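You operate a simulated robot arm through the tools that you are given. There is no shell and no other tool. Be economical: measure what you need, move in short steps, check, and stop when the job is done.

Carry out the task below with a simulated robot arm. There is one attempt and no reset: what you move stays moved.

Task
Clear the band machine: bundle out, labels on the mat, sliding tray at LABEL, slider at blue.
Fine: slide the sliding tray to LOAD before you lift the bundle; the bundle goes into the turquoise tray, the block of labels on to the black mat; other goods stay put.

The check looks at the end state, three seconds after you hand in, the way a careful person would. Anything else that was tipped, shoved, dropped, spilled or broken makes it a failure.

Robot
A 6-joint arm with a two-finger parallel gripper, fixed in place. Base frame: the origin is at the foot of the arm, x ahead of it, y to its left, z up; the work surface is at about z = 94. Readings come in cm, degrees, newtons and seconds.
With the tool pointing down near the work surface it reaches from about 22 to 66 cm from the base axis. Its first joint turns from -66.0 to 66.0 degrees. Payload 2.9 kg.
Tool frame: the origin (TCP) lies between the finger pads and is the grasp point; the fingertips stand 3 cm ahead of it; z points along the fingers, y is the line along which they close. The gripper opens to 11 cm. The fingers are 2 cm wide and 1 cm thick; the gripper's body (4.8 by 11.2 cm) begins 5.5 cm behind the TCP.
Orientation is told as [roll, pitch, yaw] about the base's x, y, z axes, in that order, counted from this pose: with the fingers straight down and closing along the base's y, the tool's x points along the base's -x, its y along +y and its z along -z.

Tools
- The arm moves only by the tool step_arm. Its argument "series" is text: rows parted by semicolons, each of 7 numbers parted by spaces: the turn, a rotation vector about the tool's x, y, z in rad, then the shift along the tool's x, y, z in cm, then the opening in per cent of the stroke, from 0 (shut) to 100 (fully open). In form: wx wy wz x y z fingers; .... A call has 1 to 10 rows; each row is the pose to reach, as a shift and turn from the pose commanded when the call began, along the tool's axes at that moment. A row lasts 0.2 s, in which the tool goes at most 5 cm and 8.6 degrees; a call with a longer step from one row to the next is refused whole, and so is a gripper value outside its range. Where a pose cannot be reached the arm comes as near as it can. A force on the tool above 60 N (or 10 N above the force at the start of the call, whichever is more), or a blocked arm, ends the call early, and 0.2 s more pass. Each finger travels about 10.8 cm/s and halts on what it meets, pressing with about 32 N; the grip force reading is that of the motor and also rises with nothing between the fingers. The clock runs only during rows and for 0.2 s after the last one: add rows that repeat a pose to give the fingers time. The reply holds the time, the measured pose of the TCP, the force on the tool along the base axes, the opening and the grip force, in the units named above and with some noise, and new pictures: "pictures" is both (left out), scene, wrist or none.
- Cameras (640 x 400 px; columns grow to the right, rows downward): "scene" is fixed at [7.34, 42.62, 139.54]; the picture's right is [-0.82, -0.57, 0.00], its down [-0.25, 0.37, -0.89] and it looks along [0.51, -0.74, -0.45] (base axes); focal length 241 px, centre (320, 200). "wrist" rides on the gripper at [-3.6, 0, -5.7] in the tool frame; the picture's right is [0.00, -1.00, 0.00], its down [0.97, 0.00, -0.24] and it looks along [0.24, 0.00, 0.97] (tool axes); focal length 218 px, centre (320, 200). There is no depth. A picture from a camera that has moved, and an enlarged one, comes with that camera's place and axes in the base frame and with its lens.
- close_up(camera, box): a new picture of the part [left, top, right, bottom] of that camera's present view, enlarged. The clock stands still meanwhile.
- close_job(): hands the job in; it is judged then, once.

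Work in short steps. Places have to be worked out from the pictures, the camera data and where the tool is seen: move nearer, look again, correct. Check each grasp and each placing, and mend what went wrong. You have 120 turns and 150 pictures in all, those below and enlarged ones among them. Open the gripper and draw the arm clear of the work before you hand the job in, unless the task says otherwise; then end with one line.

The tools are called after ">>>" by a JSON object that holds its "name" and its "arguments". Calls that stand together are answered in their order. step_arm: Moves the arm, as the interface text tells. Its arguments: {"type":"object","properties":{"series":{"type":"string"},"pictures":{"type":"string","enum":["both","scene","wrist","none"]}},"required":["series"]} The other tools are called the same way: close_up (camera, box) takes an enlarged picture of a part of a camera's view; close_job () hands the job in.

At the start:

```text
time_s: 0.0
ee_pos: [28.07, -14.8, 134.68]
orientation: [0.1, -0.2, -0.1]
force: [-0.2, 0.7, -0.2]
opening: 11.01
grasp_force: 0.1
```

scene: 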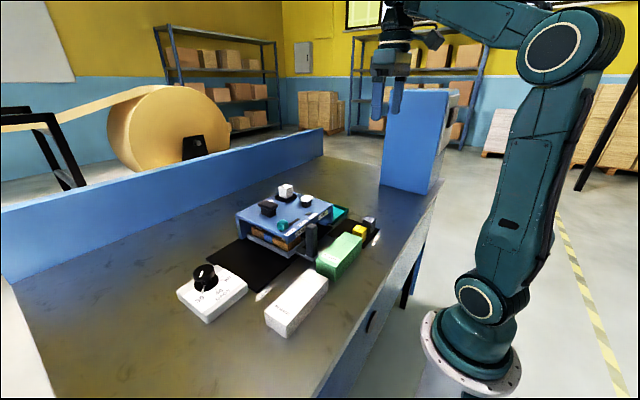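
wrist: 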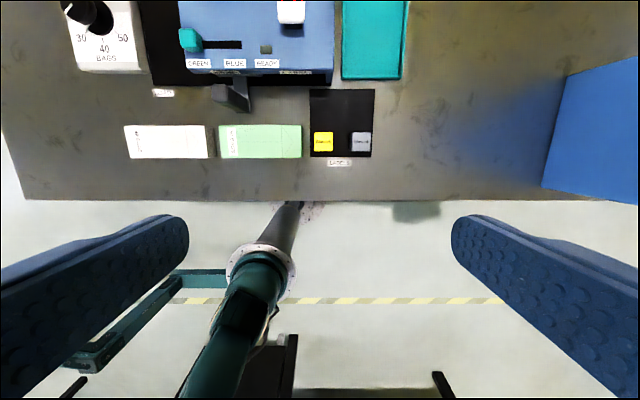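

I begin by enlarging both views to identify the machine, tray, slider, labels and bundle.

>>> {"name": "close_up", "arguments": {"camera": "scene", "box": [170, 170, 390, 345]}}

>>> {"name": "close_up", "arguments": {"camera": "wrist", "box": [60, 0, 420, 180]}}

```text
2.29 times, centred on (280, 258) of scene
camera zoom: at [7.34, 42.62, 139.54], right [-0.82, -0.57, 0.0], down [-0.25, 0.37, -0.89], along [0.51, -0.74, -0.45], focal length 552 px, centre (411, 69)
```

zoom: 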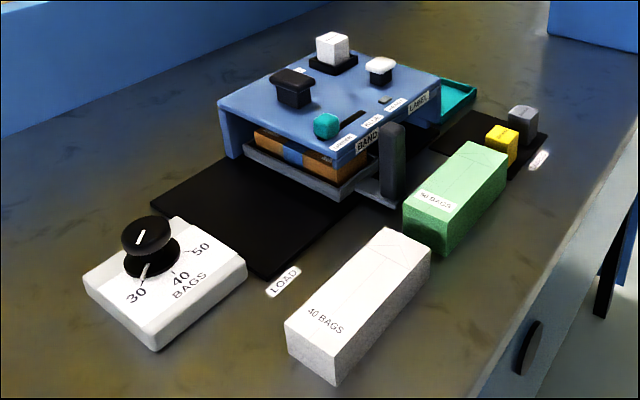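

```text
1.78 times, centred on (240, 90) of wrist
camera zoom: at [31.71, -14.79, 140.4], right [0.0, -1.0, 0.0], down [-0.97, 0.0, 0.24], along [-0.24, 0.0, -0.97], focal length 388 px, centre (462, 396)
```

zoom: 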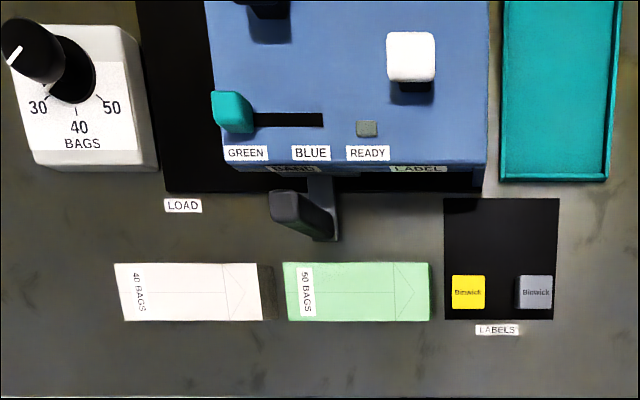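

The tray seems to be under the blue machine, its handle at BAND, and the turquoise slider at GREEN. I move forward over the machine to see its top squarely.

>>> {"name": "step_arm", "arguments": {"series": "0 0 0 -3.4 1.8 0 100;0 0 0 -6.8 3.6 0 100;0 0 0 -10.2 5.4 0 100;0 0 0 -13.6 7.2 0 100;0 0 0 -17 9 0 100;0 0 0 -17 9 0 100"}}

```text
time_s: 1.2
ee_pos: [43.93, -6.31, 134.56]
orientation: [-0.4, -1.5, 1.0]
force: [13.4, -1.4, -18.4]
opening: 10.97
grasp_force: 0.0
stopped in row 5: the force on the tool passed its limit (the readings are from after the stop); the commanded pose is now the measured one
camera wrist: at [47.47, -6.2, 140.32], right [0.02, -1.0, 0.01], down [-0.98, -0.02, 0.21], along [-0.21, -0.01, -0.98], focal length 218 px, centre (320, 200)
```

scene: 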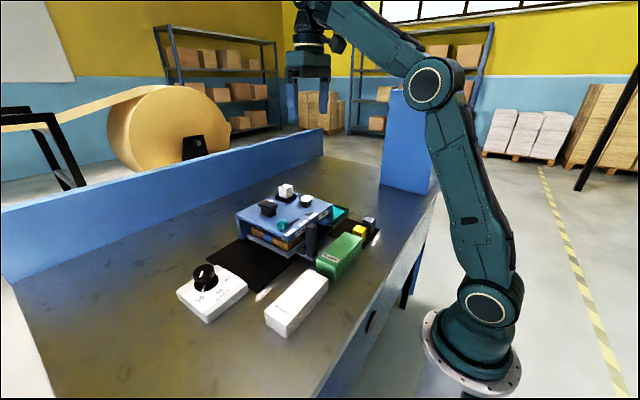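
wrist: 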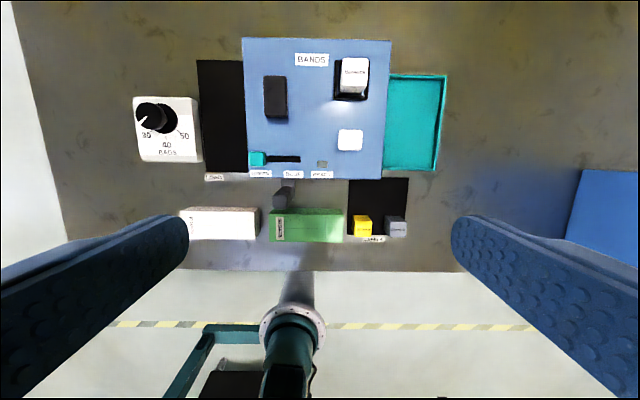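

The stop seems dynamic, since nothing is near the tool. I enlarge the machine in the wrist view.

>>> {"name": "close_up", "arguments": {"camera": "wrist", "box": [230, 30, 460, 175]}}

>>> {"name": "close_up", "arguments": {"camera": "scene", "box": [230, 175, 350, 265]}}

>>> {"name": "close_up", "arguments": {"camera": "wrist", "box": [130, 150, 420, 260]}}

```text
2.76 times, centred on (345, 102) of wrist
camera zoom: at [47.47, -6.2, 140.32], right [0.02, -1.0, 0.01], down [-0.98, -0.02, 0.21], along [-0.21, -0.01, -0.98], focal length 602 px, centre (251, 469)
```

zoom: 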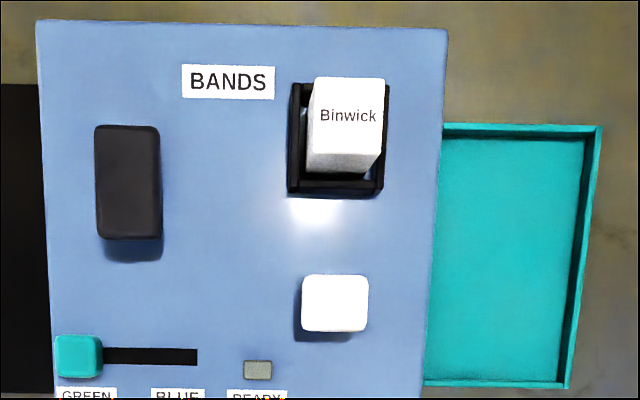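

```text
4.44 times, centred on (290, 220) of scene
camera zoom: at [7.35, 42.62, 139.54], right [-0.82, -0.57, 0.0], down [-0.25, 0.37, -0.89], along [0.51, -0.74, -0.45], focal length 1073 px, centre (453, 111)
```

zoom: 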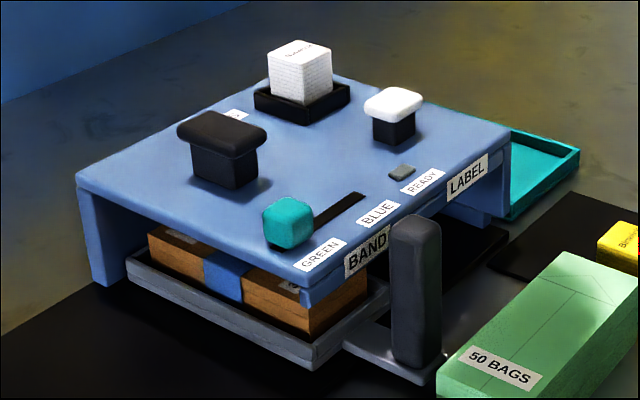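

```text
2.21 times, centred on (275, 205) of wrist
camera zoom: at [47.47, -6.2, 140.32], right [0.02, -1.0, 0.01], down [-0.98, -0.02, 0.21], along [-0.21, -0.01, -0.98], focal length 482 px, centre (419, 189)
```

zoom: 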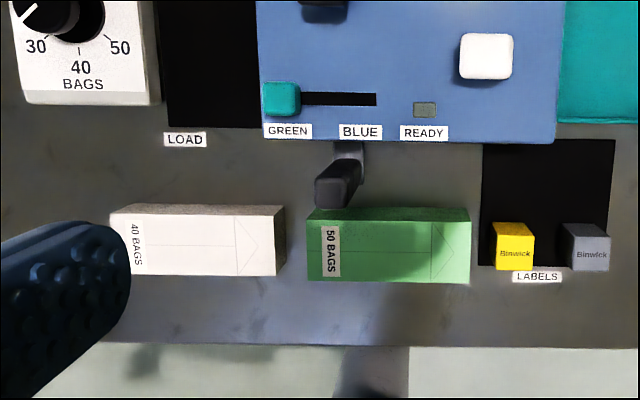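

Estimates: machine top z≈104 spanning x 43–64, y −17 to 5.6. Handle about (40, −0.5), top about 105; slider knob about (46.3, 3.4); white block of labels about (57.6, −10.6). I level the tool and come down above the handle for a better look.

>>> {"name": "step_arm", "arguments": {"series": "-0.003 0.013 0.008 0.5 0.7 2 100;-0.007 0.026 0.017 1 1.5 4 100;-0.007 0.026 0.017 2 3 7 100;-0.007 0.026 0.017 3 4.4 9.5 100;-0.007 0.026 0.017 3.9 5.8 11.5 100;-0.007 0.026 0.017 3.9 5.8 12.5 100;-0.007 0.026 0.017 3.9 5.8 12.5 100", "pictures": "wrist"}}

```text
time_s: 2.8
ee_pos: [40.0, -0.66, 121.83]
orientation: [0.1, 0.2, 0.1]
force: [-1.1, 0.5, 0.6]
opening: 11.0
grasp_force: 0.0
camera wrist: at [43.75, -0.63, 127.48], right [0.0, -1.0, 0.0], down [-0.97, 0.0, 0.24], along [-0.24, 0.0, -0.97], focal length 218 px, centre (320, 200)
```

wrist: 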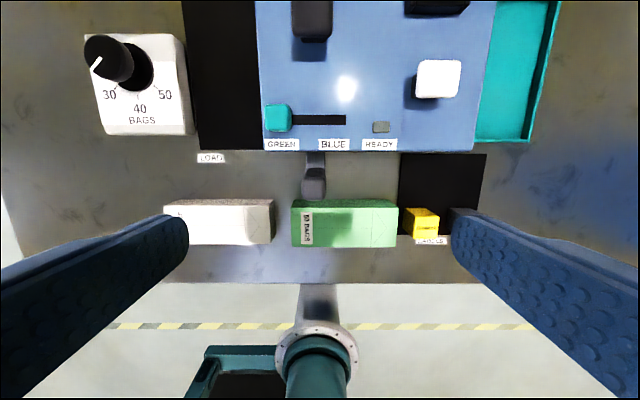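

Handle top is at about (39.6, 0.1), about 2.5 cm wide, and the green box's rear edge is at x≈35.7, so there is room. I descend around the handle with the fingers partly closed.

>>> {"name": "step_arm", "arguments": {"series": "0 0 0 0.2 0.35 3 80;0 0 0 0.4 0.7 6.5 60;0 0 0 0.4 0.75 10 60;0 0 0 0.4 0.75 13.5 60;0 0 0 0.4 0.75 16.5 60;0 0 0 0.4 0.75 18.5 60;0 0 0 0.4 0.75 18.5 60"}}

```text
time_s: 4.4
ee_pos: [39.98, 0.17, 103.33]
orientation: [0.1, 0.2, 0.1]
force: [0.2, -0.7, 0.4]
opening: 6.6
grasp_force: 0.0
camera wrist: at [43.57, 0.2, 109.02], right [0.0, -1.0, 0.0], down [-0.97, 0.0, 0.24], along [-0.24, 0.0, -0.97], focal length 218 px, centre (320, 200)
```

scene: 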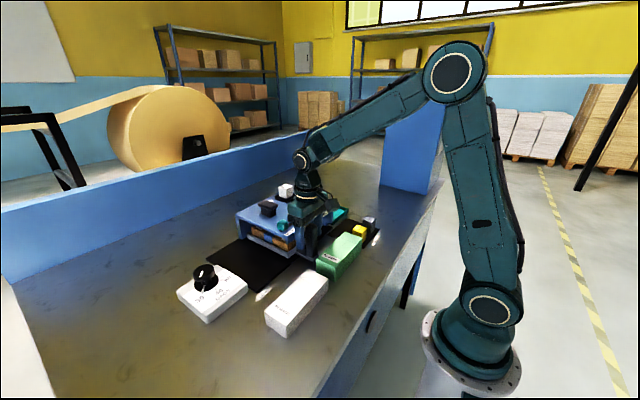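
wrist: 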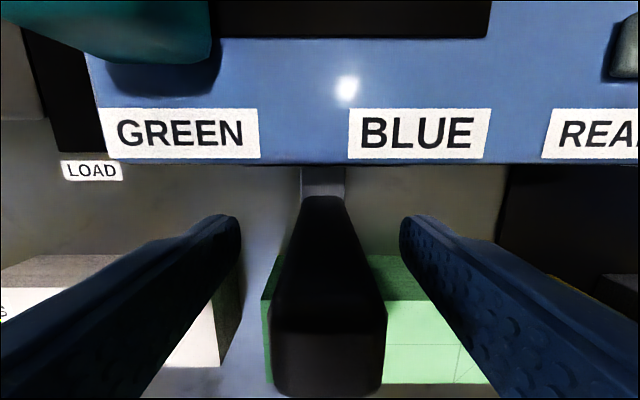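

The handle stands between the fingers, its centre a touch nearer the base than the TCP. I shift 0.5 cm back, lower slightly and close.

>>> {"name": "step_arm", "arguments": {"series": "0 0 0 0.5 -0.2 0.7 60;0 0 0 0.5 -0.2 0.7 40;0 0 0 0.5 -0.2 0.7 20;0 0 0 0.5 -0.2 0.7 10;0 0 0 0.5 -0.2 0.7 10", "pictures": "wrist"}}

```text
time_s: 5.6
ee_pos: [39.29, 0.03, 102.67]
orientation: [0.2, 0.2, 0.0]
force: [-1.1, -0.6, -2.6]
opening: 2.6
grasp_force: 44.5
camera wrist: at [43.04, 0.04, 108.38], right [0.0, -1.0, 0.0], down [-0.97, 0.0, 0.24], along [-0.24, 0.0, -0.97], focal length 218 px, centre (320, 200)
```

wrist: 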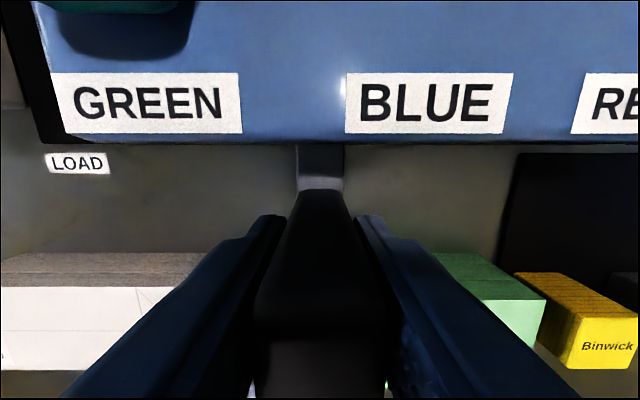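

The handle is held (2.6 cm). I slide it toward LOAD (+y) in 1 cm steps, 9 cm at first.

>>> {"name": "step_arm", "arguments": {"series": "0 0 0 0 1 0 10;0 0 0 0 2 0 10;0 0 0 0 3 0 10;0 0 0 0 4 0 10;0 0 0 0 5 0 10;0 0 0 0 6 0 10;0 0 0 0 7 0 10;0 0 0 0 8 0 10;0 0 0 0 9 0 10"}}

```text
time_s: 7.6
ee_pos: [39.44, 8.81, 102.72]
orientation: [0.1, 0.1, -0.1]
force: [14.3, -0.3, -3.2]
opening: 2.57
grasp_force: 45.1
camera wrist: at [43.02, 8.88, 108.39], right [0.0, -1.0, 0.0], down [-0.97, 0.0, 0.24], along [-0.24, 0.0, -0.97], focal length 218 px, centre (320, 200)
```

scene: 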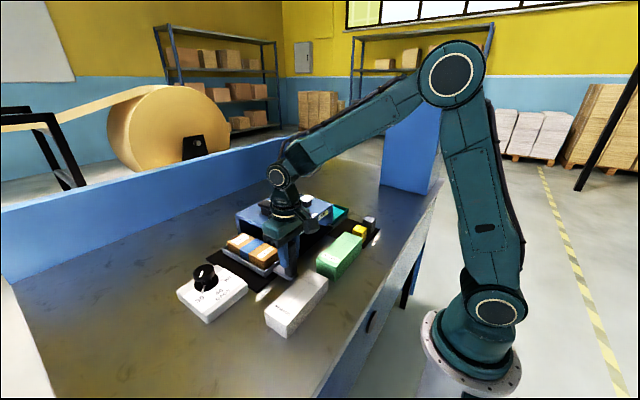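
wrist: 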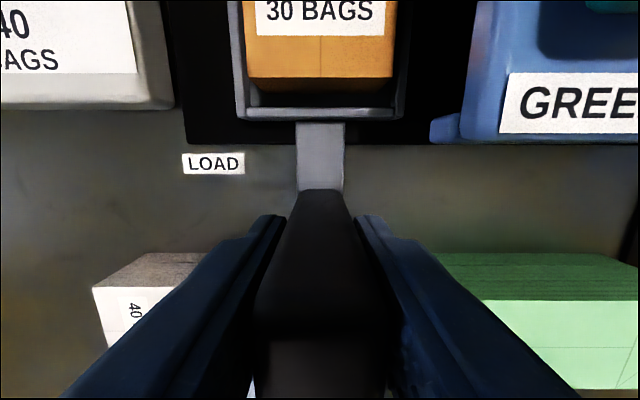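

The tray emerged with the 30 BAGS bundle. The LOAD mark is still further left, so I go on in small steps, watching for an end stop.

>>> {"name": "step_arm", "arguments": {"series": "0 0 0 0 0.7 0 10;0 0 0 0 1.4 0 10;0 0 0 0 2.1 0 10;0 0 0 0 2.8 0 10;0 0 0 0 2.8 0 10"}}

```text
time_s: 8.8
ee_pos: [39.25, 11.82, 102.74]
orientation: [0.1, 0.0, 0.0]
force: [14.9, 2.5, 6.2]
opening: 2.6
grasp_force: 44.9
camera wrist: at [43.01, 11.77, 108.39], right [0.0, -1.0, 0.0], down [-0.97, 0.0, 0.24], along [-0.24, 0.0, -0.97], focal length 218 px, centre (320, 200)
```

scene: 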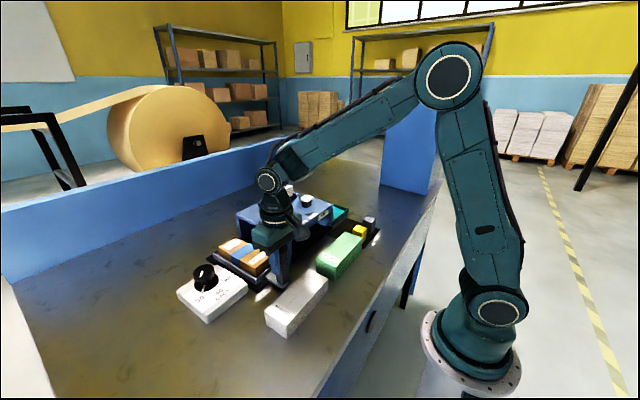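
wrist: 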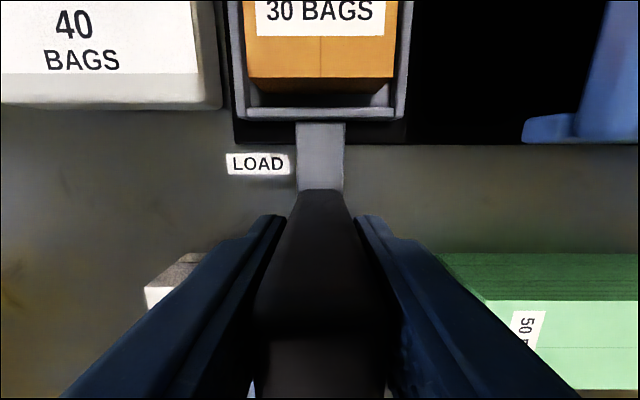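

The tray is almost at the end of its bed. I nudge a little more to feel for the stop.

>>> {"name": "step_arm", "arguments": {"series": "0 0 0 0 0.3 0 10;0 0 0 0 0.6 0 10;0 0 0 0 0.6 0 10", "pictures": "wrist"}}

```text
time_s: 9.6
ee_pos: [39.31, 11.99, 102.69]
orientation: [0.0, 0.1, -0.2]
force: [14.1, -29.0, 8.8]
opening: 2.58
grasp_force: 44.7
camera wrist: at [43.02, 12.06, 108.38], right [0.0, -1.0, 0.0], down [-0.97, 0.0, 0.24], along [-0.24, 0.0, -0.97], focal length 218 px, centre (320, 200)
```

wrist: 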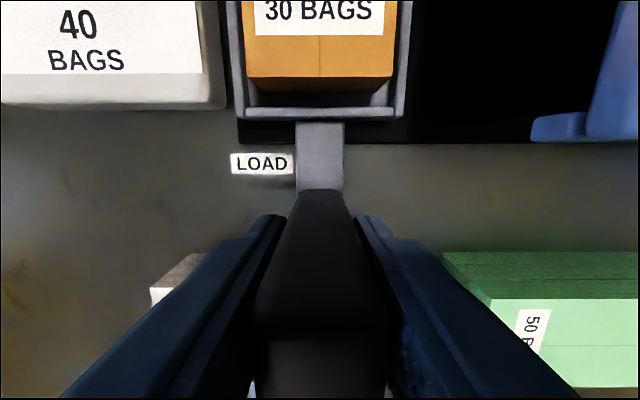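

A stop at y≈12.0 (29 N): the tray is at LOAD. I release, go up and look from above the bundle.

>>> {"name": "step_arm", "arguments": {"series": "0 0 0 0 -0.4 0 40;0 0 0 0 -0.4 0 60;0 0 0 0 -0.4 -3 60;0 0 0 0 -0.4 -7 60;0 0 0 0 -0.4 -11 60;0 0 0 -1 -0.4 -15 60;0 0 0 -4 -0.4 -17 100;0 0 0 -7.5 -0.4 -18 100;0 0 0 -10 -0.4 -18 100;0 0 0 -10 -0.4 -18 100"}}

```text
time_s: 11.8
ee_pos: [48.78, 11.96, 120.63]
orientation: [0.0, 0.1, 0.1]
force: [-0.1, -0.6, -0.1]
opening: 11.01
grasp_force: 0.1
camera wrist: at [52.58, 12.02, 126.35], right [0.0, -1.0, 0.0], down [-0.97, 0.0, 0.24], along [-0.24, 0.0, -0.97], focal length 218 px, centre (320, 200)
```

scene: 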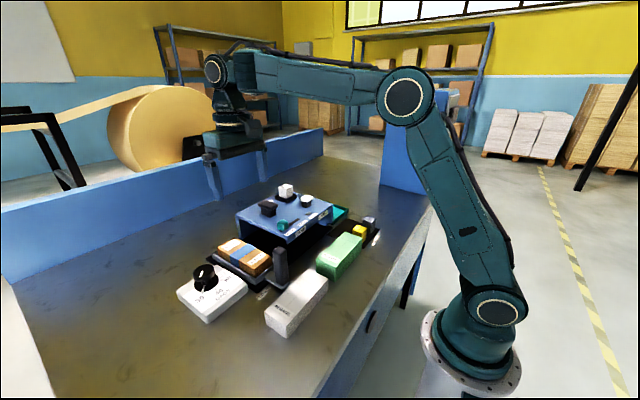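
wrist: 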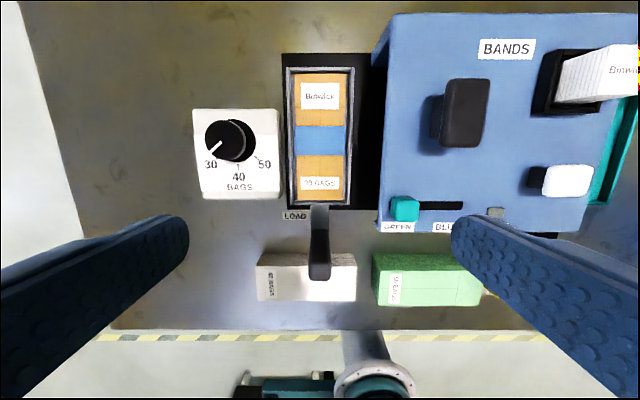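

The bundle is about 6 cm wide and 14 cm long, centred near (53.3, 12). I need the heights of the tray wall and bundle top, so I enlarge.

>>> {"name": "close_up", "arguments": {"camera": "scene", "box": [200, 225, 310, 305]}}

>>> {"name": "close_up", "arguments": {"camera": "wrist", "box": [260, 45, 420, 145]}}

>>> {"name": "close_up", "arguments": {"camera": "wrist", "box": [260, 130, 420, 230]}}

```text
5.00 times, centred on (255, 265) of scene
camera zoom: at [7.34, 42.62, 139.54], right [-0.82, -0.57, 0.0], down [-0.25, 0.37, -0.89], along [0.51, -0.74, -0.45], focal length 1207 px, centre (645, -125)
```

zoom: 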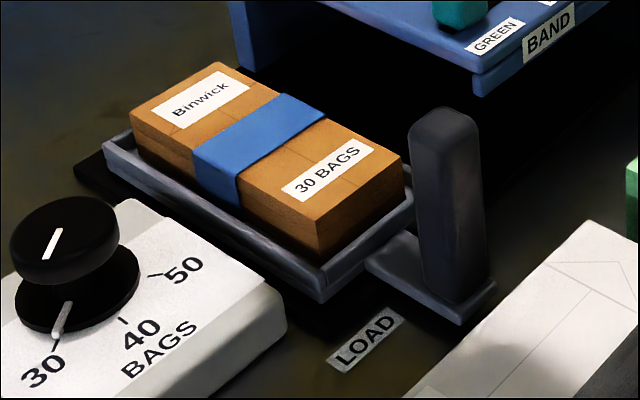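

```text
4.00 times, centred on (340, 95) of wrist
camera zoom: at [52.58, 12.02, 126.35], right [0.0, -1.0, 0.0], down [-0.97, 0.0, 0.24], along [-0.24, 0.0, -0.97], focal length 873 px, centre (240, 620)
```

zoom: 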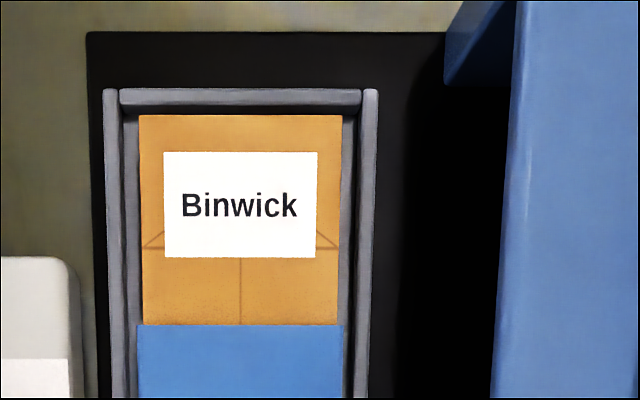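

```text
4.00 times, centred on (340, 180) of wrist
camera zoom: at [52.58, 12.02, 126.35], right [0.0, -1.0, 0.0], down [-0.97, 0.0, 0.24], along [-0.24, 0.0, -0.97], focal length 873 px, centre (240, 280)
```

zoom: 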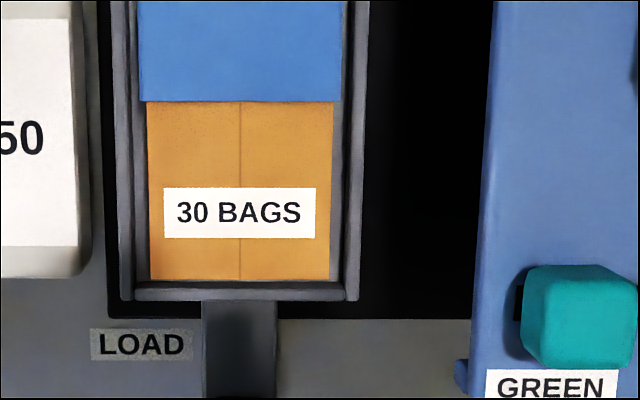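

Triangulated: bundle top z≈98.8, tray wall top ≈96.8, bundle centre (53.1, 12.0). I'll grip above the wall (tips at about 97.2). First I go down to z≈104.5 and check.

>>> {"name": "step_arm", "arguments": {"series": "0 0 0 -2.2 0 1 90;0 0 0 -4.4 0 4 75;0 0 0 -4.4 0 8 75;0 0 0 -4.4 0 12 75;0 0 0 -4.4 0 15 75;0 0 0 -4.4 0 16.3 75;0 0 0 -4.4 0 16.3 75"}}

```text
time_s: 13.4
ee_pos: [56.9, 12.65, 106.58]
orientation: [0.0, 0.3, 0.0]
force: [-0.5, -0.1, -0.4]
opening: 8.25
grasp_force: 0.1
out of reach, approached as far as the arm can: row 4, 5, 6, 7
camera wrist: at [60.58, 12.74, 112.31], right [0.0, -1.0, 0.0], down [-0.97, 0.0, 0.24], along [-0.24, 0.0, -0.97], focal length 218 px, centre (320, 200)
```

scene: 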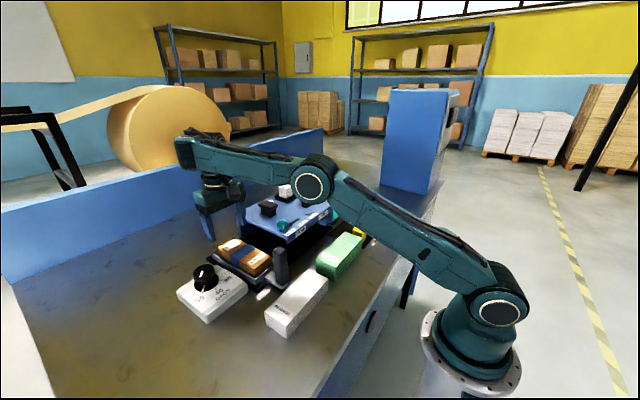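
wrist: 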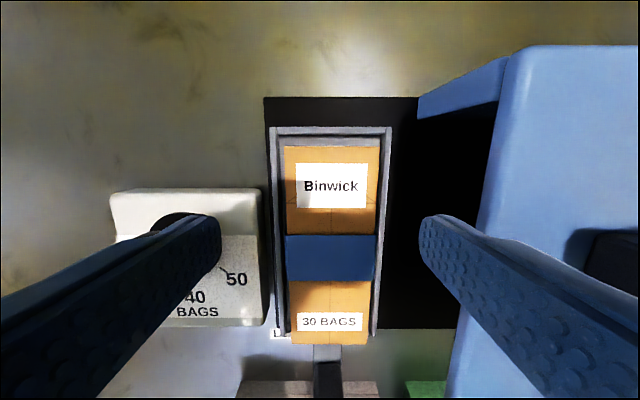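

The arm reports "out of reach" and ended at (56.9, 12.65, 106.6), although the target should be well inside its reach. I raise it to get out of this configuration and see how it responds.

>>> {"name": "step_arm", "arguments": {"series": "0 0 0 0 0 -3 75;0 0 0 0 0 -6 75;0 0 0 0 0 -9 75;0 0 0 0 0 -9 75"}}

```text
time_s: 14.4
ee_pos: [56.91, 12.85, 115.51]
orientation: [0.1, 0.3, 0.0]
force: [-0.1, 0.3, -0.4]
opening: 8.22
grasp_force: 0.0
camera wrist: at [60.47, 12.87, 121.25], right [0.0, -1.0, 0.0], down [-0.97, 0.0, 0.24], along [-0.24, 0.0, -0.97], focal length 218 px, centre (320, 200)
```

scene: 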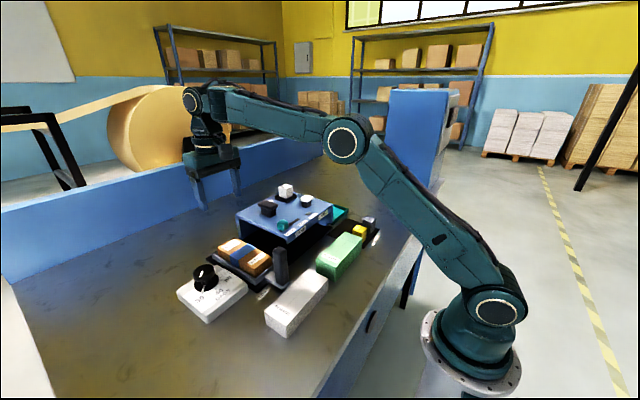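
wrist: 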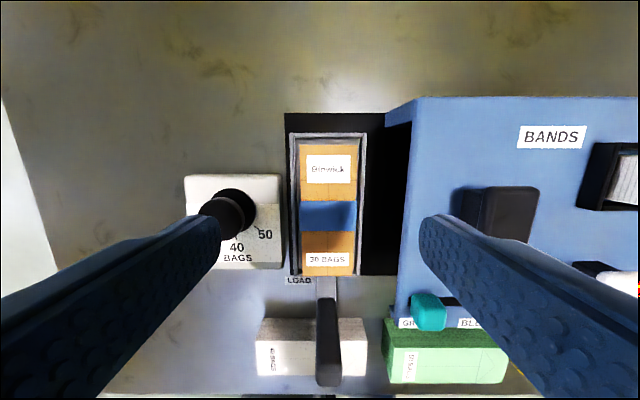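

The arm is freely movable again. I centre over the bundle at this height first (x 53.2, y 12), then go down in smaller steps.

>>> {"name": "step_arm", "arguments": {"series": "0 0 0 1.2 -0.3 0 75;0 0 0 2.5 -0.6 0 75;0 0 0 3.7 -0.85 0 75;0 0 0 3.7 -0.85 2 75;0 0 0 3.7 -0.85 4 75;0 0 0 3.7 -0.85 4 75", "pictures": "wrist"}}

```text
time_s: 15.8
ee_pos: [54.01, 10.79, 111.89]
orientation: [-1.9, 0.9, -0.1]
force: [-0.4, 0.1, 0.1]
opening: 8.23
grasp_force: 0.1
out of reach, approached as far as the arm can: row 5, 6
camera wrist: at [57.86, 11.06, 117.53], right [0.0, -1.0, 0.03], down [-0.97, 0.01, 0.26], along [-0.26, -0.03, -0.97], focal length 218 px, centre (320, 200)
```

wrist: 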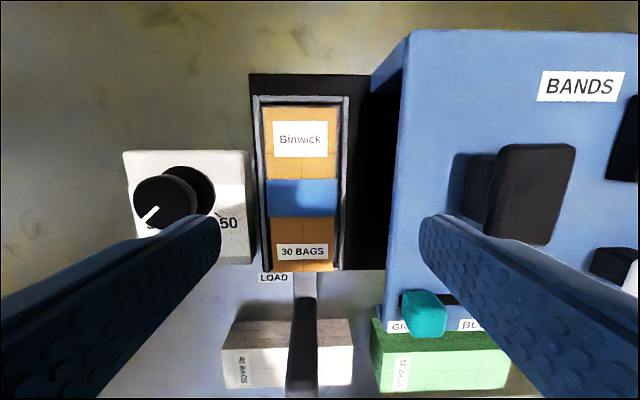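

The arm refuses to go lower here, though the spot is inside its reach. The wrist may be in an awkward joint branch, so I look at the arm closely.

>>> {"name": "close_up", "arguments": {"camera": "scene", "box": [150, 40, 550, 340]}}

```text
1.33 times, centred on (350, 190) of scene
camera zoom: at [7.34, 42.62, 139.54], right [-0.82, -0.57, 0.0], down [-0.25, 0.37, -0.89], along [0.51, -0.74, -0.45], focal length 322 px, centre (280, 213)
```

zoom: 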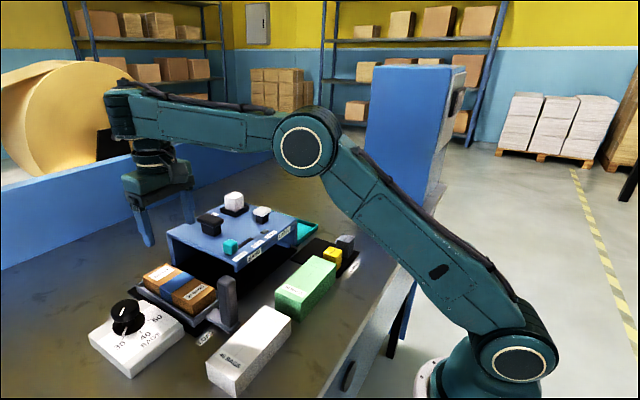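

The forearm's end looks rolled differently from before, suggesting a wrist flip. I go back up the way I came (level, to about x 40, z 120), where the arm was well behaved.

>>> {"name": "step_arm", "arguments": {"series": "-0.01 -0.005 0 0 0 -2.5 75;-0.02 -0.01 0 1 0.4 -5 75;-0.033 -0.016 0 2.5 0.8 -8 75;-0.033 -0.016 0 5 1.2 -8.5 75;-0.033 -0.016 0 8 1.2 -8.5 75;-0.033 -0.016 0 11 1.2 -8.5 75;-0.033 -0.016 0 14 1.2 -8.5 75;-0.033 -0.016 0 14 1.2 -8.5 75", "pictures": "scene"}}

```text
time_s: 17.6
ee_pos: [40.2, 13.42, 122.74]
orientation: [1.9, -0.7, 0.1]
force: [0.0, 0.5, -0.6]
opening: 8.25
grasp_force: 0.0
out of reach, approached as far as the arm can: row 6, 7, 8
```

scene: 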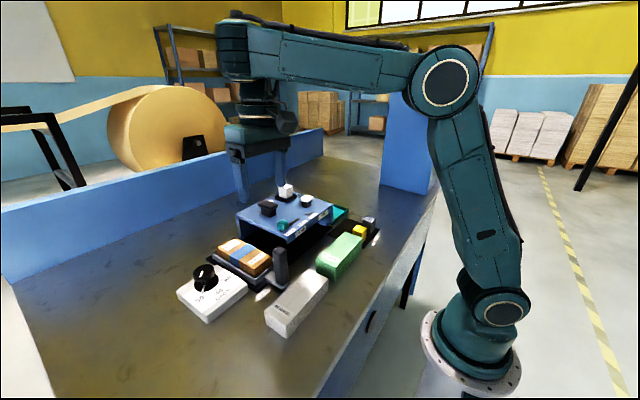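

The wrist joint's disc no longer shows on the camera side as it did at the handle, so the wrist does appear to be in another branch. I enlarge it.

>>> {"name": "close_up", "arguments": {"camera": "scene", "box": [190, 0, 510, 200]}}

```text
2.00 times, centred on (350, 100) of scene
camera zoom: at [7.34, 42.62, 139.55], right [-0.82, -0.57, 0.0], down [-0.25, 0.37, -0.89], along [0.51, -0.74, -0.45], focal length 483 px, centre (260, 400)
```

zoom: 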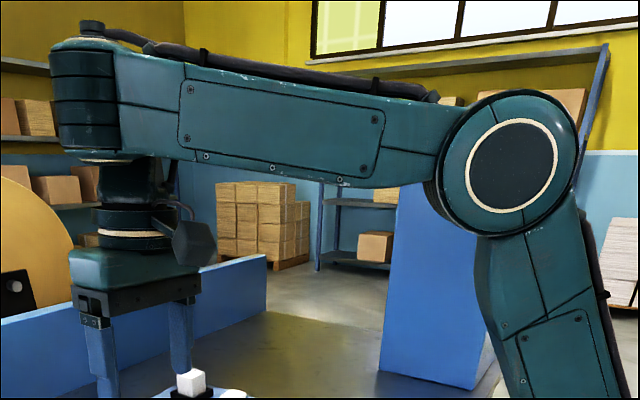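

The boundary occurs just where the forearm gets horizontal, so this looks like a wrist singularity: the forearm-end axis lines up with the tool axis. I go up well away from it and level the tool. Then I can cross it quickly with a brief pitch tilt.

>>> {"name": "step_arm", "arguments": {"series": "0 0 0 0 0 -3 75;0.015 0.006 0 0 -0.5 -6 75;0.033 0.012 0 0 -1 -9 75;0.033 0.012 0 0 -1.4 -12 75;0.033 0.012 0 0 -1.4 -12 75;0.033 0.012 0 0 -1.4 -12 75", "pictures": "scene"}}

```text
time_s: 19.0
ee_pos: [38.84, 11.37, 132.46]
orientation: [0.2, -0.2, 0.1]
force: [-0.4, -0.4, 0.4]
opening: 8.24
grasp_force: 0.1
out of reach, approached as far as the arm can: row 2
```

scene: 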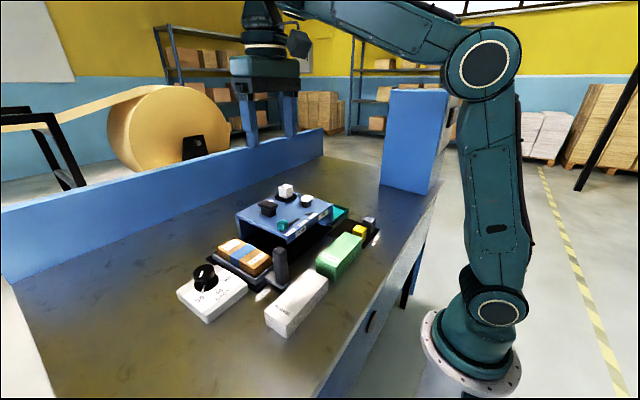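

Level at z 132.5. Now I descend while pitching the tool outward, so the singular alignment is crossed fast and decisively.

>>> {"name": "step_arm", "arguments": {"series": "0 0 0 0 0 3 75;0 -0.04 0 0 0 6 75;0 -0.17 0 0 0 9.5 75;0 -0.3 0 0 0 13 75;0 -0.3 0 0 0 16 75;0 -0.3 0 0 0 16 75", "pictures": "scene"}}

```text
time_s: 20.4
ee_pos: [43.86, 13.77, 130.28]
orientation: [0.1, -17.1, 0.1]
force: [-0.4, -1.0, 0.6]
opening: 8.27
grasp_force: 0.2
out of reach, approached as far as the arm can: row 3, 4, 5, 6
```

scene: 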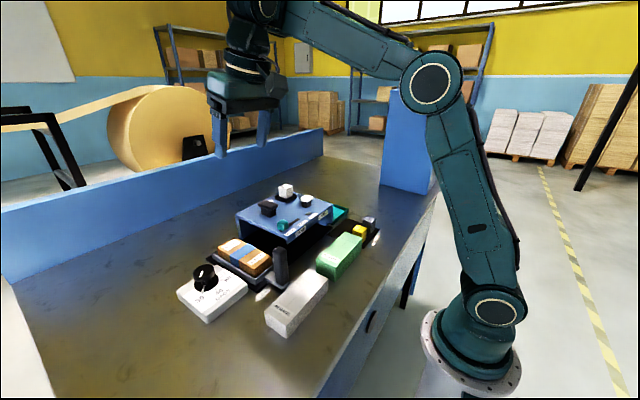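

The tilt was reached but the position was not, so one wrist joint seems limited at zero and cannot pass straight through. I return to level first, then try going around the singularity with a sideways tilt.

>>> {"name": "step_arm", "arguments": {"series": "0 0.1 0 0 0 0 75;0 0.2 0 0 0 -1 75;0 0.3 0 0 0 -2 75;0 0.3 0 0 0 -2 75", "pictures": "none"}}

>>> {"name": "step_arm", "arguments": {"series": "0.1 0 0 0 0 0 75;0.2 0 0 0 0 0 75;0.3 0 0 0 0 0 75;0.3 0 0 0 0 2 75;0.3 0 0 0 0 4 75;0.3 0 0 0 0 6 75;0.3 0 0 0 0 8 75;0.3 0 0 0 0 10 75;0.3 0 0 0 0 12 75;0.3 0 0 0 0 12 75", "pictures": "scene"}}

```text
time_s: 21.4
ee_pos: [42.49, 13.74, 131.99]
orientation: [0.1, 0.0, 0.1]
force: [-0.3, 0.3, -1.3]
opening: 8.25
grasp_force: 0.1
```

```text
time_s: 23.6
ee_pos: [42.43, 13.79, 120.05]
orientation: [-17.1, -0.1, 0.0]
force: [-1.3, 0.9, -0.2]
opening: 8.26
grasp_force: 0.0
out of reach, approached as far as the arm can: row 2, 3, 4
```

scene: 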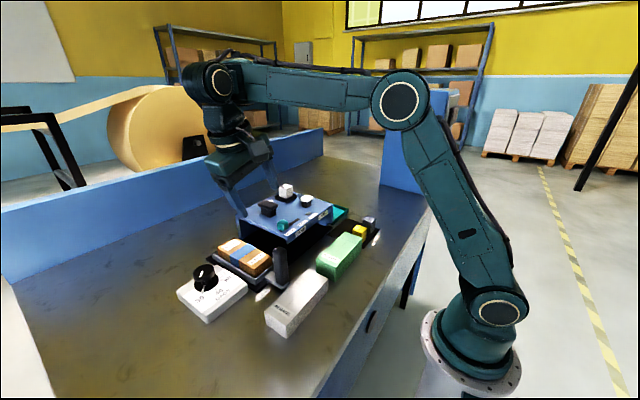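

With the sideways tilt it passed: the wrist disc is visible again, as in the good branch. I go down 7 cm more still tilted, then level the tool.

>>> {"name": "step_arm", "arguments": {"series": "0 0 0 0 0.6 1.9 75;0 0 0 0 1.2 3.8 75;0 0 0 0 1.8 5.7 75;0 0 0 0 2.06 6.7 75;-0.1 0 0 0 2.06 6.7 75;-0.2 0 0 0 2.06 6.7 75;-0.3 0 0 0 2.06 6.7 75;-0.3 0 0 0 2.06 6.7 75"}}

```text
time_s: 25.4
ee_pos: [44.91, 16.99, 117.43]
orientation: [1.6, 3.2, 0.0]
force: [0.1, -0.1, -0.3]
opening: 8.26
grasp_force: 0.1
out of reach, approached as far as the arm can: row 1, 2, 3, 4, 5, 6, 7
camera wrist: at [48.92, 16.86, 122.88], right [0.0, -1.0, -0.03], down [-0.96, -0.01, 0.29], along [-0.29, 0.03, -0.96], focal length 218 px, centre (320, 200)
```

scene: 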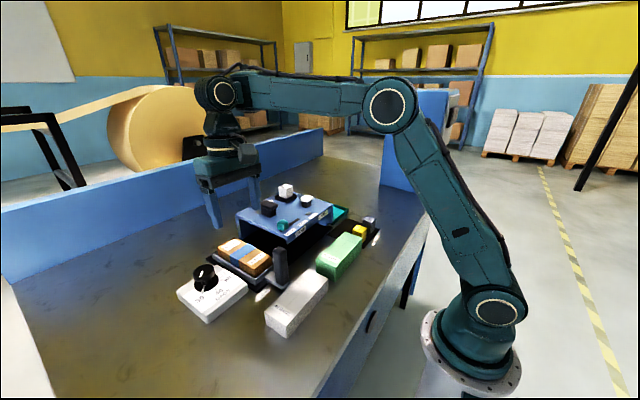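
wrist: 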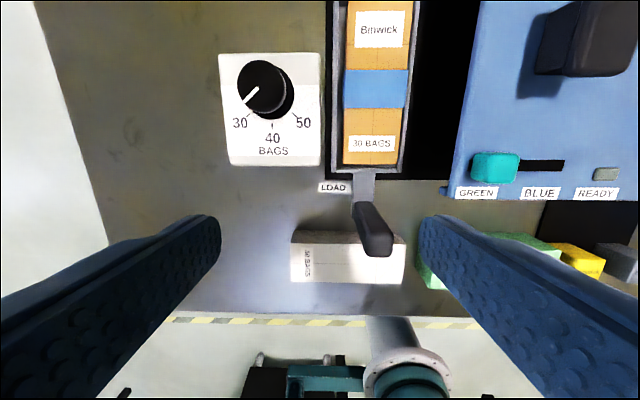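

Still blocked with this tilt direction. I go back up, level, and try the opposite sideways tilt.

>>> {"name": "step_arm", "arguments": {"series": "0 0 0 0 -1 -4 75;0.028 -0.056 0 0.5 -2 -8 75;0.028 -0.056 0 1 -3.5 -12 75;0.028 -0.056 0 2 -5 -15 75;0.028 -0.056 0 2 -5 -15 75", "pictures": "none"}}

>>> {"name": "step_arm", "arguments": {"series": "-0.1 0 0 0 0 0 75;-0.2 0 0 0 0 0 75;-0.3 0 0 0 0 0 75;-0.3 0 0 0 -0.6 2 75;-0.3 0 0 0 -1.2 4 75;-0.3 0 0 0 -1.2 6 75;-0.3 0 0 0 -1.2 8 75;-0.3 0 0 0 -1.2 10 75;-0.3 0 0 0 -1.2 12 75;-0.3 0 0 0 -1.2 14 75", "pictures": "scene"}}

```text
time_s: 26.6
ee_pos: [40.38, 8.81, 127.68]
orientation: [-1.5, -3.3, 0.2]
force: [0.1, -0.6, -0.2]
opening: 8.26
grasp_force: 0.1
out of reach, approached as far as the arm can: row 1, 2
```

```text
time_s: 28.8
ee_pos: [45.47, 6.03, 124.42]
orientation: [15.6, -3.0, 0.2]
force: [0.1, 0.4, 0.5]
opening: 8.23
grasp_force: 0.1
out of reach, approached as far as the arm can: row 1, 2, 4, 5, 6, 7, 8, 9, 10
```

scene: 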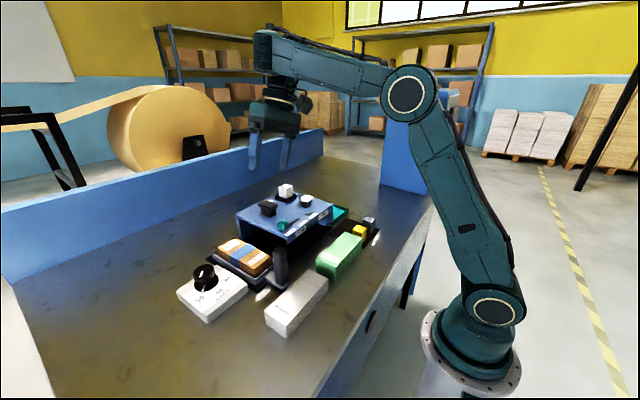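

I notice that after the earlier attempt the last row, level at the low pose, was accepted as reachable; the arm was simply still moving there. So I repeat that: level up high, and wait for settling.

>>> {"name": "step_arm", "arguments": {"series": "0.1 0 0 0 0 -2 75;0.2 0.03 0 0 0 -5 75;0.272 0.052 0 0 0 -8 75;0.272 0.052 0 0 0 -8 75;0.272 0.052 0 0 0 -8 75;0.272 0.052 0 0 0 -8 75;0.272 0.052 0 0 0 -8 75", "pictures": "none"}}

```text
time_s: 30.4
ee_pos: [45.53, 4.41, 132.07]
orientation: [0.1, -0.3, 0.5]
force: [-0.4, -0.7, 0.5]
opening: 8.23
grasp_force: 0.1
```

Level and settled at (45.5, 4.4, 132). Now the tilt that worked (roll −17°), while moving to y≈12 and down to z≈120, with rows for settling.

>>> {"name": "step_arm", "arguments": {"series": "0.1 0 0 0 2 0 75;0.2 0 0 0 4 0 75;0.3 0 0 0 6 0 75;0.3 0 0 0 8 2 75;0.3 0 0 0 8 4.5 75;0.3 0 0 0 8 7 75;0.3 0 0 0 8 9.5 75;0.3 0 0 0 8 12 75;0.3 0 0 0 8 12 75;0.3 0 0 0 8 12 75", "pictures": "none"}}

>>> {"name": "step_arm", "arguments": {"series": "-0.1 0 0 0 0.7 2.2 75;-0.2 0 0 0 1.4 4.4 75;-0.3 0 0 0 2.06 6.7 75;-0.3 0 0 0 2.06 6.7 75;-0.3 0 0 0 2.06 6.7 75;-0.3 0 0 0 2.06 6.7 75;-0.3 0 0 0 2.06 6.7 75;-0.3 0 0 0 2.06 6.7 75;-0.3 0 0 0 2.06 6.7 75;-0.3 0 0 0 2.06 6.7 75", "pictures": "scene"}}

```text
time_s: 32.6
ee_pos: [45.56, 12.51, 119.85]
orientation: [-17.1, -0.3, 0.4]
force: [-0.7, -0.1, 0.3]
opening: 8.25
grasp_force: 0.1
out of reach, approached as far as the arm can: row 2, 3, 4
```

```text
time_s: 34.8
ee_pos: [47.79, 14.89, 116.55]
orientation: [2.4, 2.1, 0.5]
force: [-0.4, -1.0, -0.2]
opening: 8.25
grasp_force: 0.1
out of reach, approached as far as the arm can: row 1, 2, 3, 4
```

scene: 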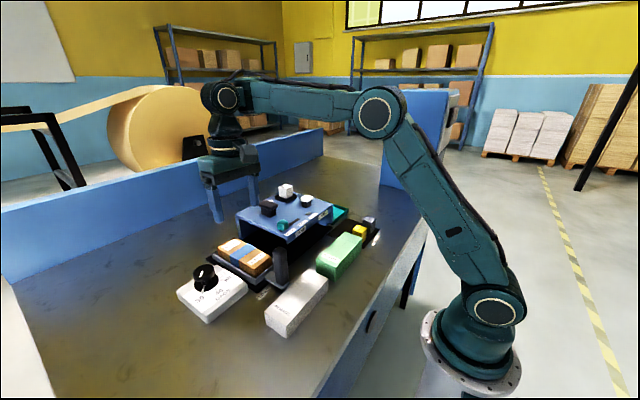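

The last rows were not flagged, yet the pose is short of the target. I wait a little to see whether it continues moving.

>>> {"name": "step_arm", "arguments": {"series": "0 0 0 0 0 0 75;0 0 0 0 0 0 75;0 0 0 0 0 0 75;0 0 0 0 0 0 75;0 0 0 0 0 0 75;0 0 0 0 0 0 75", "pictures": "wrist"}}

```text
time_s: 36.2
ee_pos: [47.73, 14.99, 116.6]
orientation: [2.2, 2.1, 0.6]
force: [0.5, 0.0, 0.9]
opening: 8.24
grasp_force: 0.0
camera wrist: at [51.61, 14.73, 122.11], right [0.01, -1.0, -0.04], down [-0.96, -0.02, 0.28], along [-0.28, 0.04, -0.96], focal length 218 px, centre (320, 200)
```

wrist: 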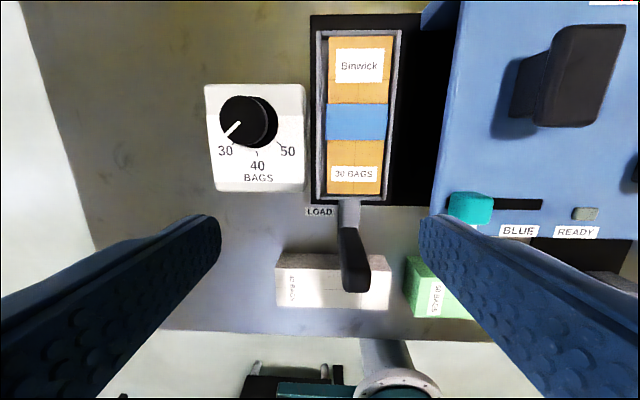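

Static, so it is stuck in a local minimum. The one descent that worked was at y≈0, where the tool was in the arm's own plane. So I go up, yaw the tool to line up with the arm plane (about 15°), and try descending like that.

>>> {"name": "step_arm", "arguments": {"series": "0 0 0 0 0 -3 75;0 0 0 0 -0.5 -6 75;0 0 0 1 -1.5 -9 75;0 0 0 2 -2.5 -12 75;0 0 0 2 -2.5 -14 75;0 0 0 2 -2.5 -14 75;0 0 0 2 -2.5 -14 75", "pictures": "none"}}

```text
time_s: 37.8
ee_pos: [43.5, 10.1, 127.38]
orientation: [0.1, -0.2, 0.5]
force: [-1.0, -0.4, -0.1]
opening: 8.25
grasp_force: 0.1
out of reach, approached as far as the arm can: row 1
```

Level at (43.5, 10.1, 127.4). Now yaw by about +13° and descend.

>>> {"name": "step_arm", "arguments": {"series": "0 0 -0.11 0 0 -1 75;0 0 -0.22 0 0 -2 75;0 0 -0.22 0 0 -2 75;0 0 -0.22 0 0 1 75;0 0 -0.22 0 0 4 75;0 0 -0.22 0 0 7 75;0 0 -0.22 0 0 10 75;0 0 -0.22 0 0 13 75;0 0 -0.22 0 0 15 75;0 0 -0.22 0 0 15 75"}}

```text
time_s: 40.0
ee_pos: [43.55, 10.26, 112.21]
orientation: [0.1, -0.3, 13.1]
force: [-0.4, -0.5, -0.1]
opening: 8.25
grasp_force: 0.0
camera wrist: at [47.12, 11.08, 117.85], right [0.23, -0.97, 0.0], down [-0.95, -0.22, 0.23], along [-0.23, -0.05, -0.97], focal length 218 px, centre (320, 200)
```

scene: 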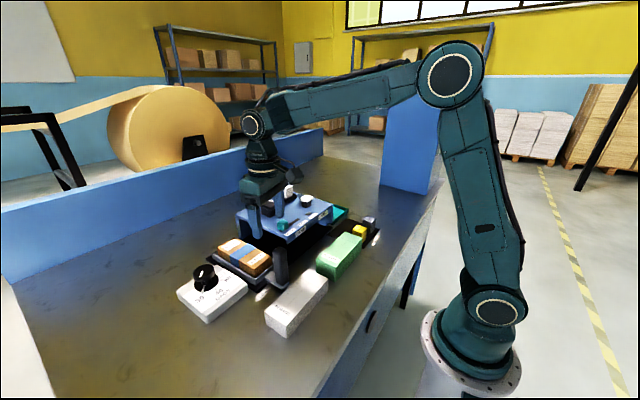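
wrist: 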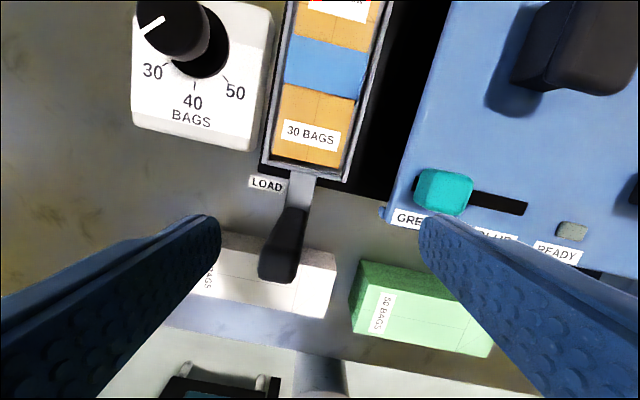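

That crossed cleanly: the rule is to yaw along the arm plane when passing this height. Now, staying low, I go forward over the bundle to (53.2, 12, 107) and turn yaw back to 0.

>>> {"name": "step_arm", "arguments": {"series": "0 0 0 -2.5 -0.1 1.2 75;0 0 0 -5 -0.25 3 75;0 0 0 -7.5 -0.4 4.2 75;0 0 0 -9.8 -0.49 5.2 75;0 0 0.1 -9.8 -0.49 5.2 75;0 0 0.228 -9.8 -0.49 5.2 75;0 0 0.228 -9.8 -0.49 5.2 75;0 0 0.228 -9.8 -0.49 5.2 75"}}

```text
time_s: 41.8
ee_pos: [53.19, 11.92, 106.92]
orientation: [0.0, -0.4, 0.0]
force: [-0.3, -0.1, -0.2]
opening: 8.24
grasp_force: 0.2
camera wrist: at [56.75, 11.94, 112.54], right [0.0, -1.0, 0.0], down [-0.97, 0.0, 0.23], along [-0.23, 0.0, -0.97], focal length 218 px, centre (320, 200)
```

scene: 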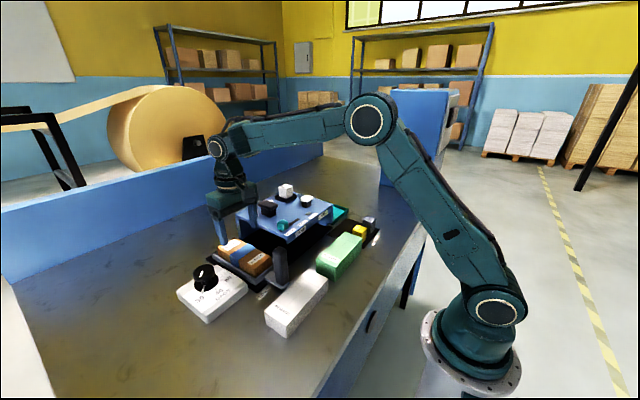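
wrist: 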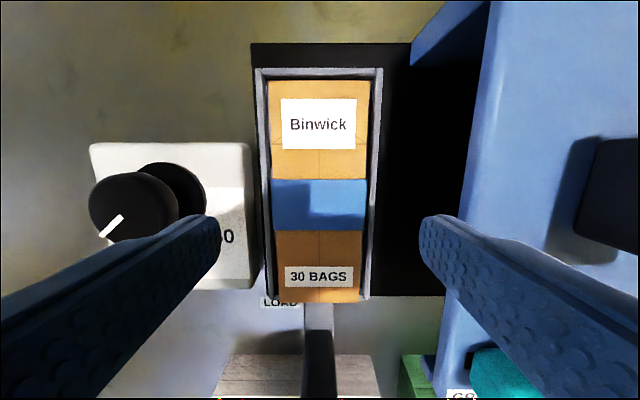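

The bundle is centred under the fingers, its band at x≈53.2. I descend to z≈100.2 (tips just above the tray wall) and close.

>>> {"name": "step_arm", "arguments": {"series": "0 0 0 0 0.05 2.5 75;0 0 0 0 0.05 5 75;0 0 0 0 0.05 6.7 75;0 0 0 0 0.05 6.7 75;0 0 0 0 0.05 6.7 60;0 0 0 0 0.05 6.7 45;0 0 0 0 0.05 6.7 40;0 0 0 0 0.05 6.7 40"}}

```text
time_s: 43.6
ee_pos: [53.18, 12.09, 100.25]
orientation: [0.1, -0.3, 0.1]
force: [0.2, 0.2, 0.1]
opening: 5.94
grasp_force: 32.2
camera wrist: at [56.92, 11.92, 105.93], right [0.0, -1.0, 0.0], down [-0.97, 0.0, 0.23], along [-0.23, 0.0, -0.97], focal length 218 px, centre (320, 200)
```

scene: 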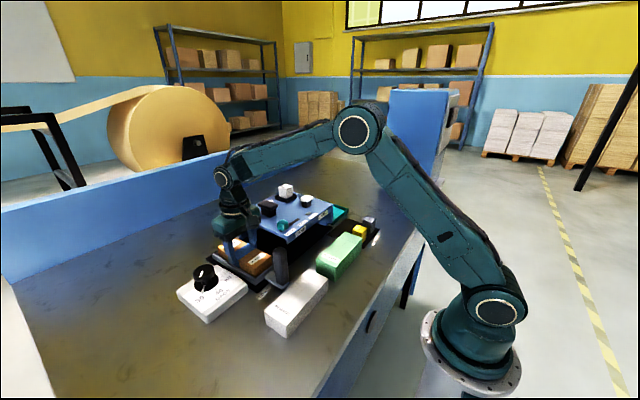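
wrist: 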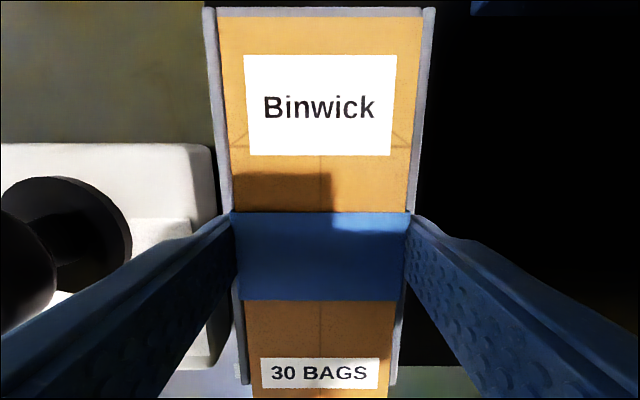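

Gripped (5.94 cm). I lift slowly to z≈106.5 and check the hold.

>>> {"name": "step_arm", "arguments": {"series": "0 0 0 0 0 -0.5 40;0 0 0 0 0 -1.3 40;0 0 0 0 0 -2.3 40;0 0 0 0 0 -3.3 40;0 0 0 0 0 -4.3 40;0 0 0 0 0 -5.3 40;0 0 0 0 0 -6.2 40;0 0 0 0 0 -6.2 40"}}

```text
time_s: 45.4
ee_pos: [53.12, 11.75, 106.36]
orientation: [0.1, -0.2, 0.2]
force: [-0.3, 0.0, -1.6]
opening: 5.92
grasp_force: 32.6
camera wrist: at [56.84, 11.81, 112.04], right [0.0, -1.0, 0.0], down [-0.97, 0.0, 0.23], along [-0.23, 0.0, -0.97], focal length 218 px, centre (320, 200)
```

scene: 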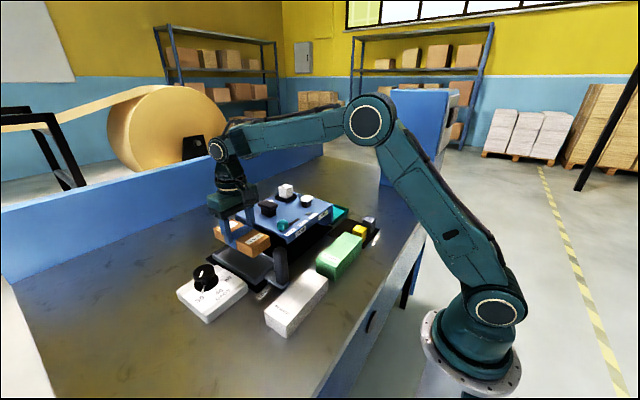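
wrist: 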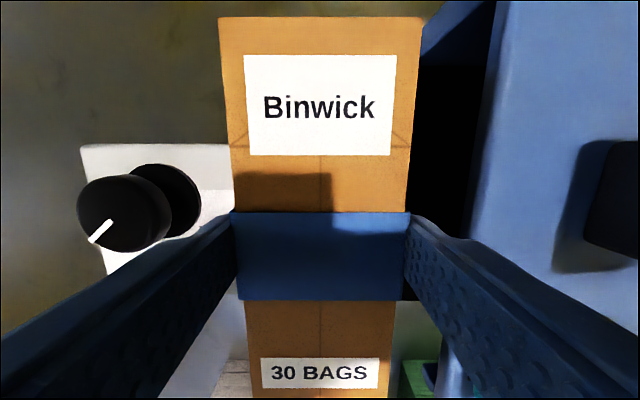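

Held firmly and level. Now back and up over the handle: to (40, 12, 113.5).

>>> {"name": "step_arm", "arguments": {"series": "0 0 0 0.8 0 -1 40;0 0 0 2 0 -2.2 40;0 0 0 3.2 0 -3.3 40;0 0 0 4.6 0 -4.5 40;0 0 0 6 0 -5.6 40;0 0 0 7.5 0 -6.6 40;0 0 0 9 0 -7.1 40;0 0 0 10.6 0 -7.1 40;0 0 0 12.2 0 -7.1 40;0 0 0 13.3 0 -7.1 40", "pictures": "scene"}}

```text
time_s: 47.6
ee_pos: [39.77, 12.02, 113.4]
orientation: [0.1, -0.4, 0.1]
force: [0.5, 0.0, -1.5]
opening: 5.9
grasp_force: 31.8
```

scene: 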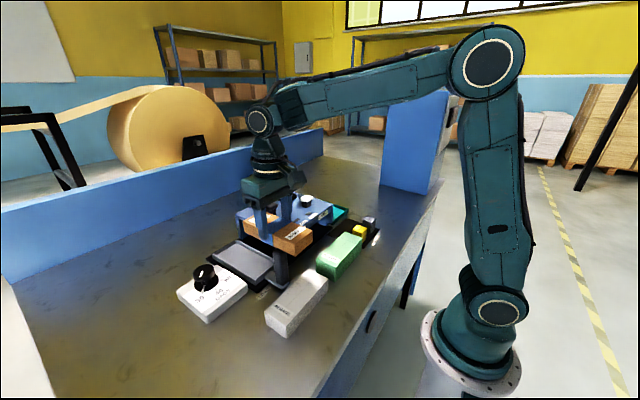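

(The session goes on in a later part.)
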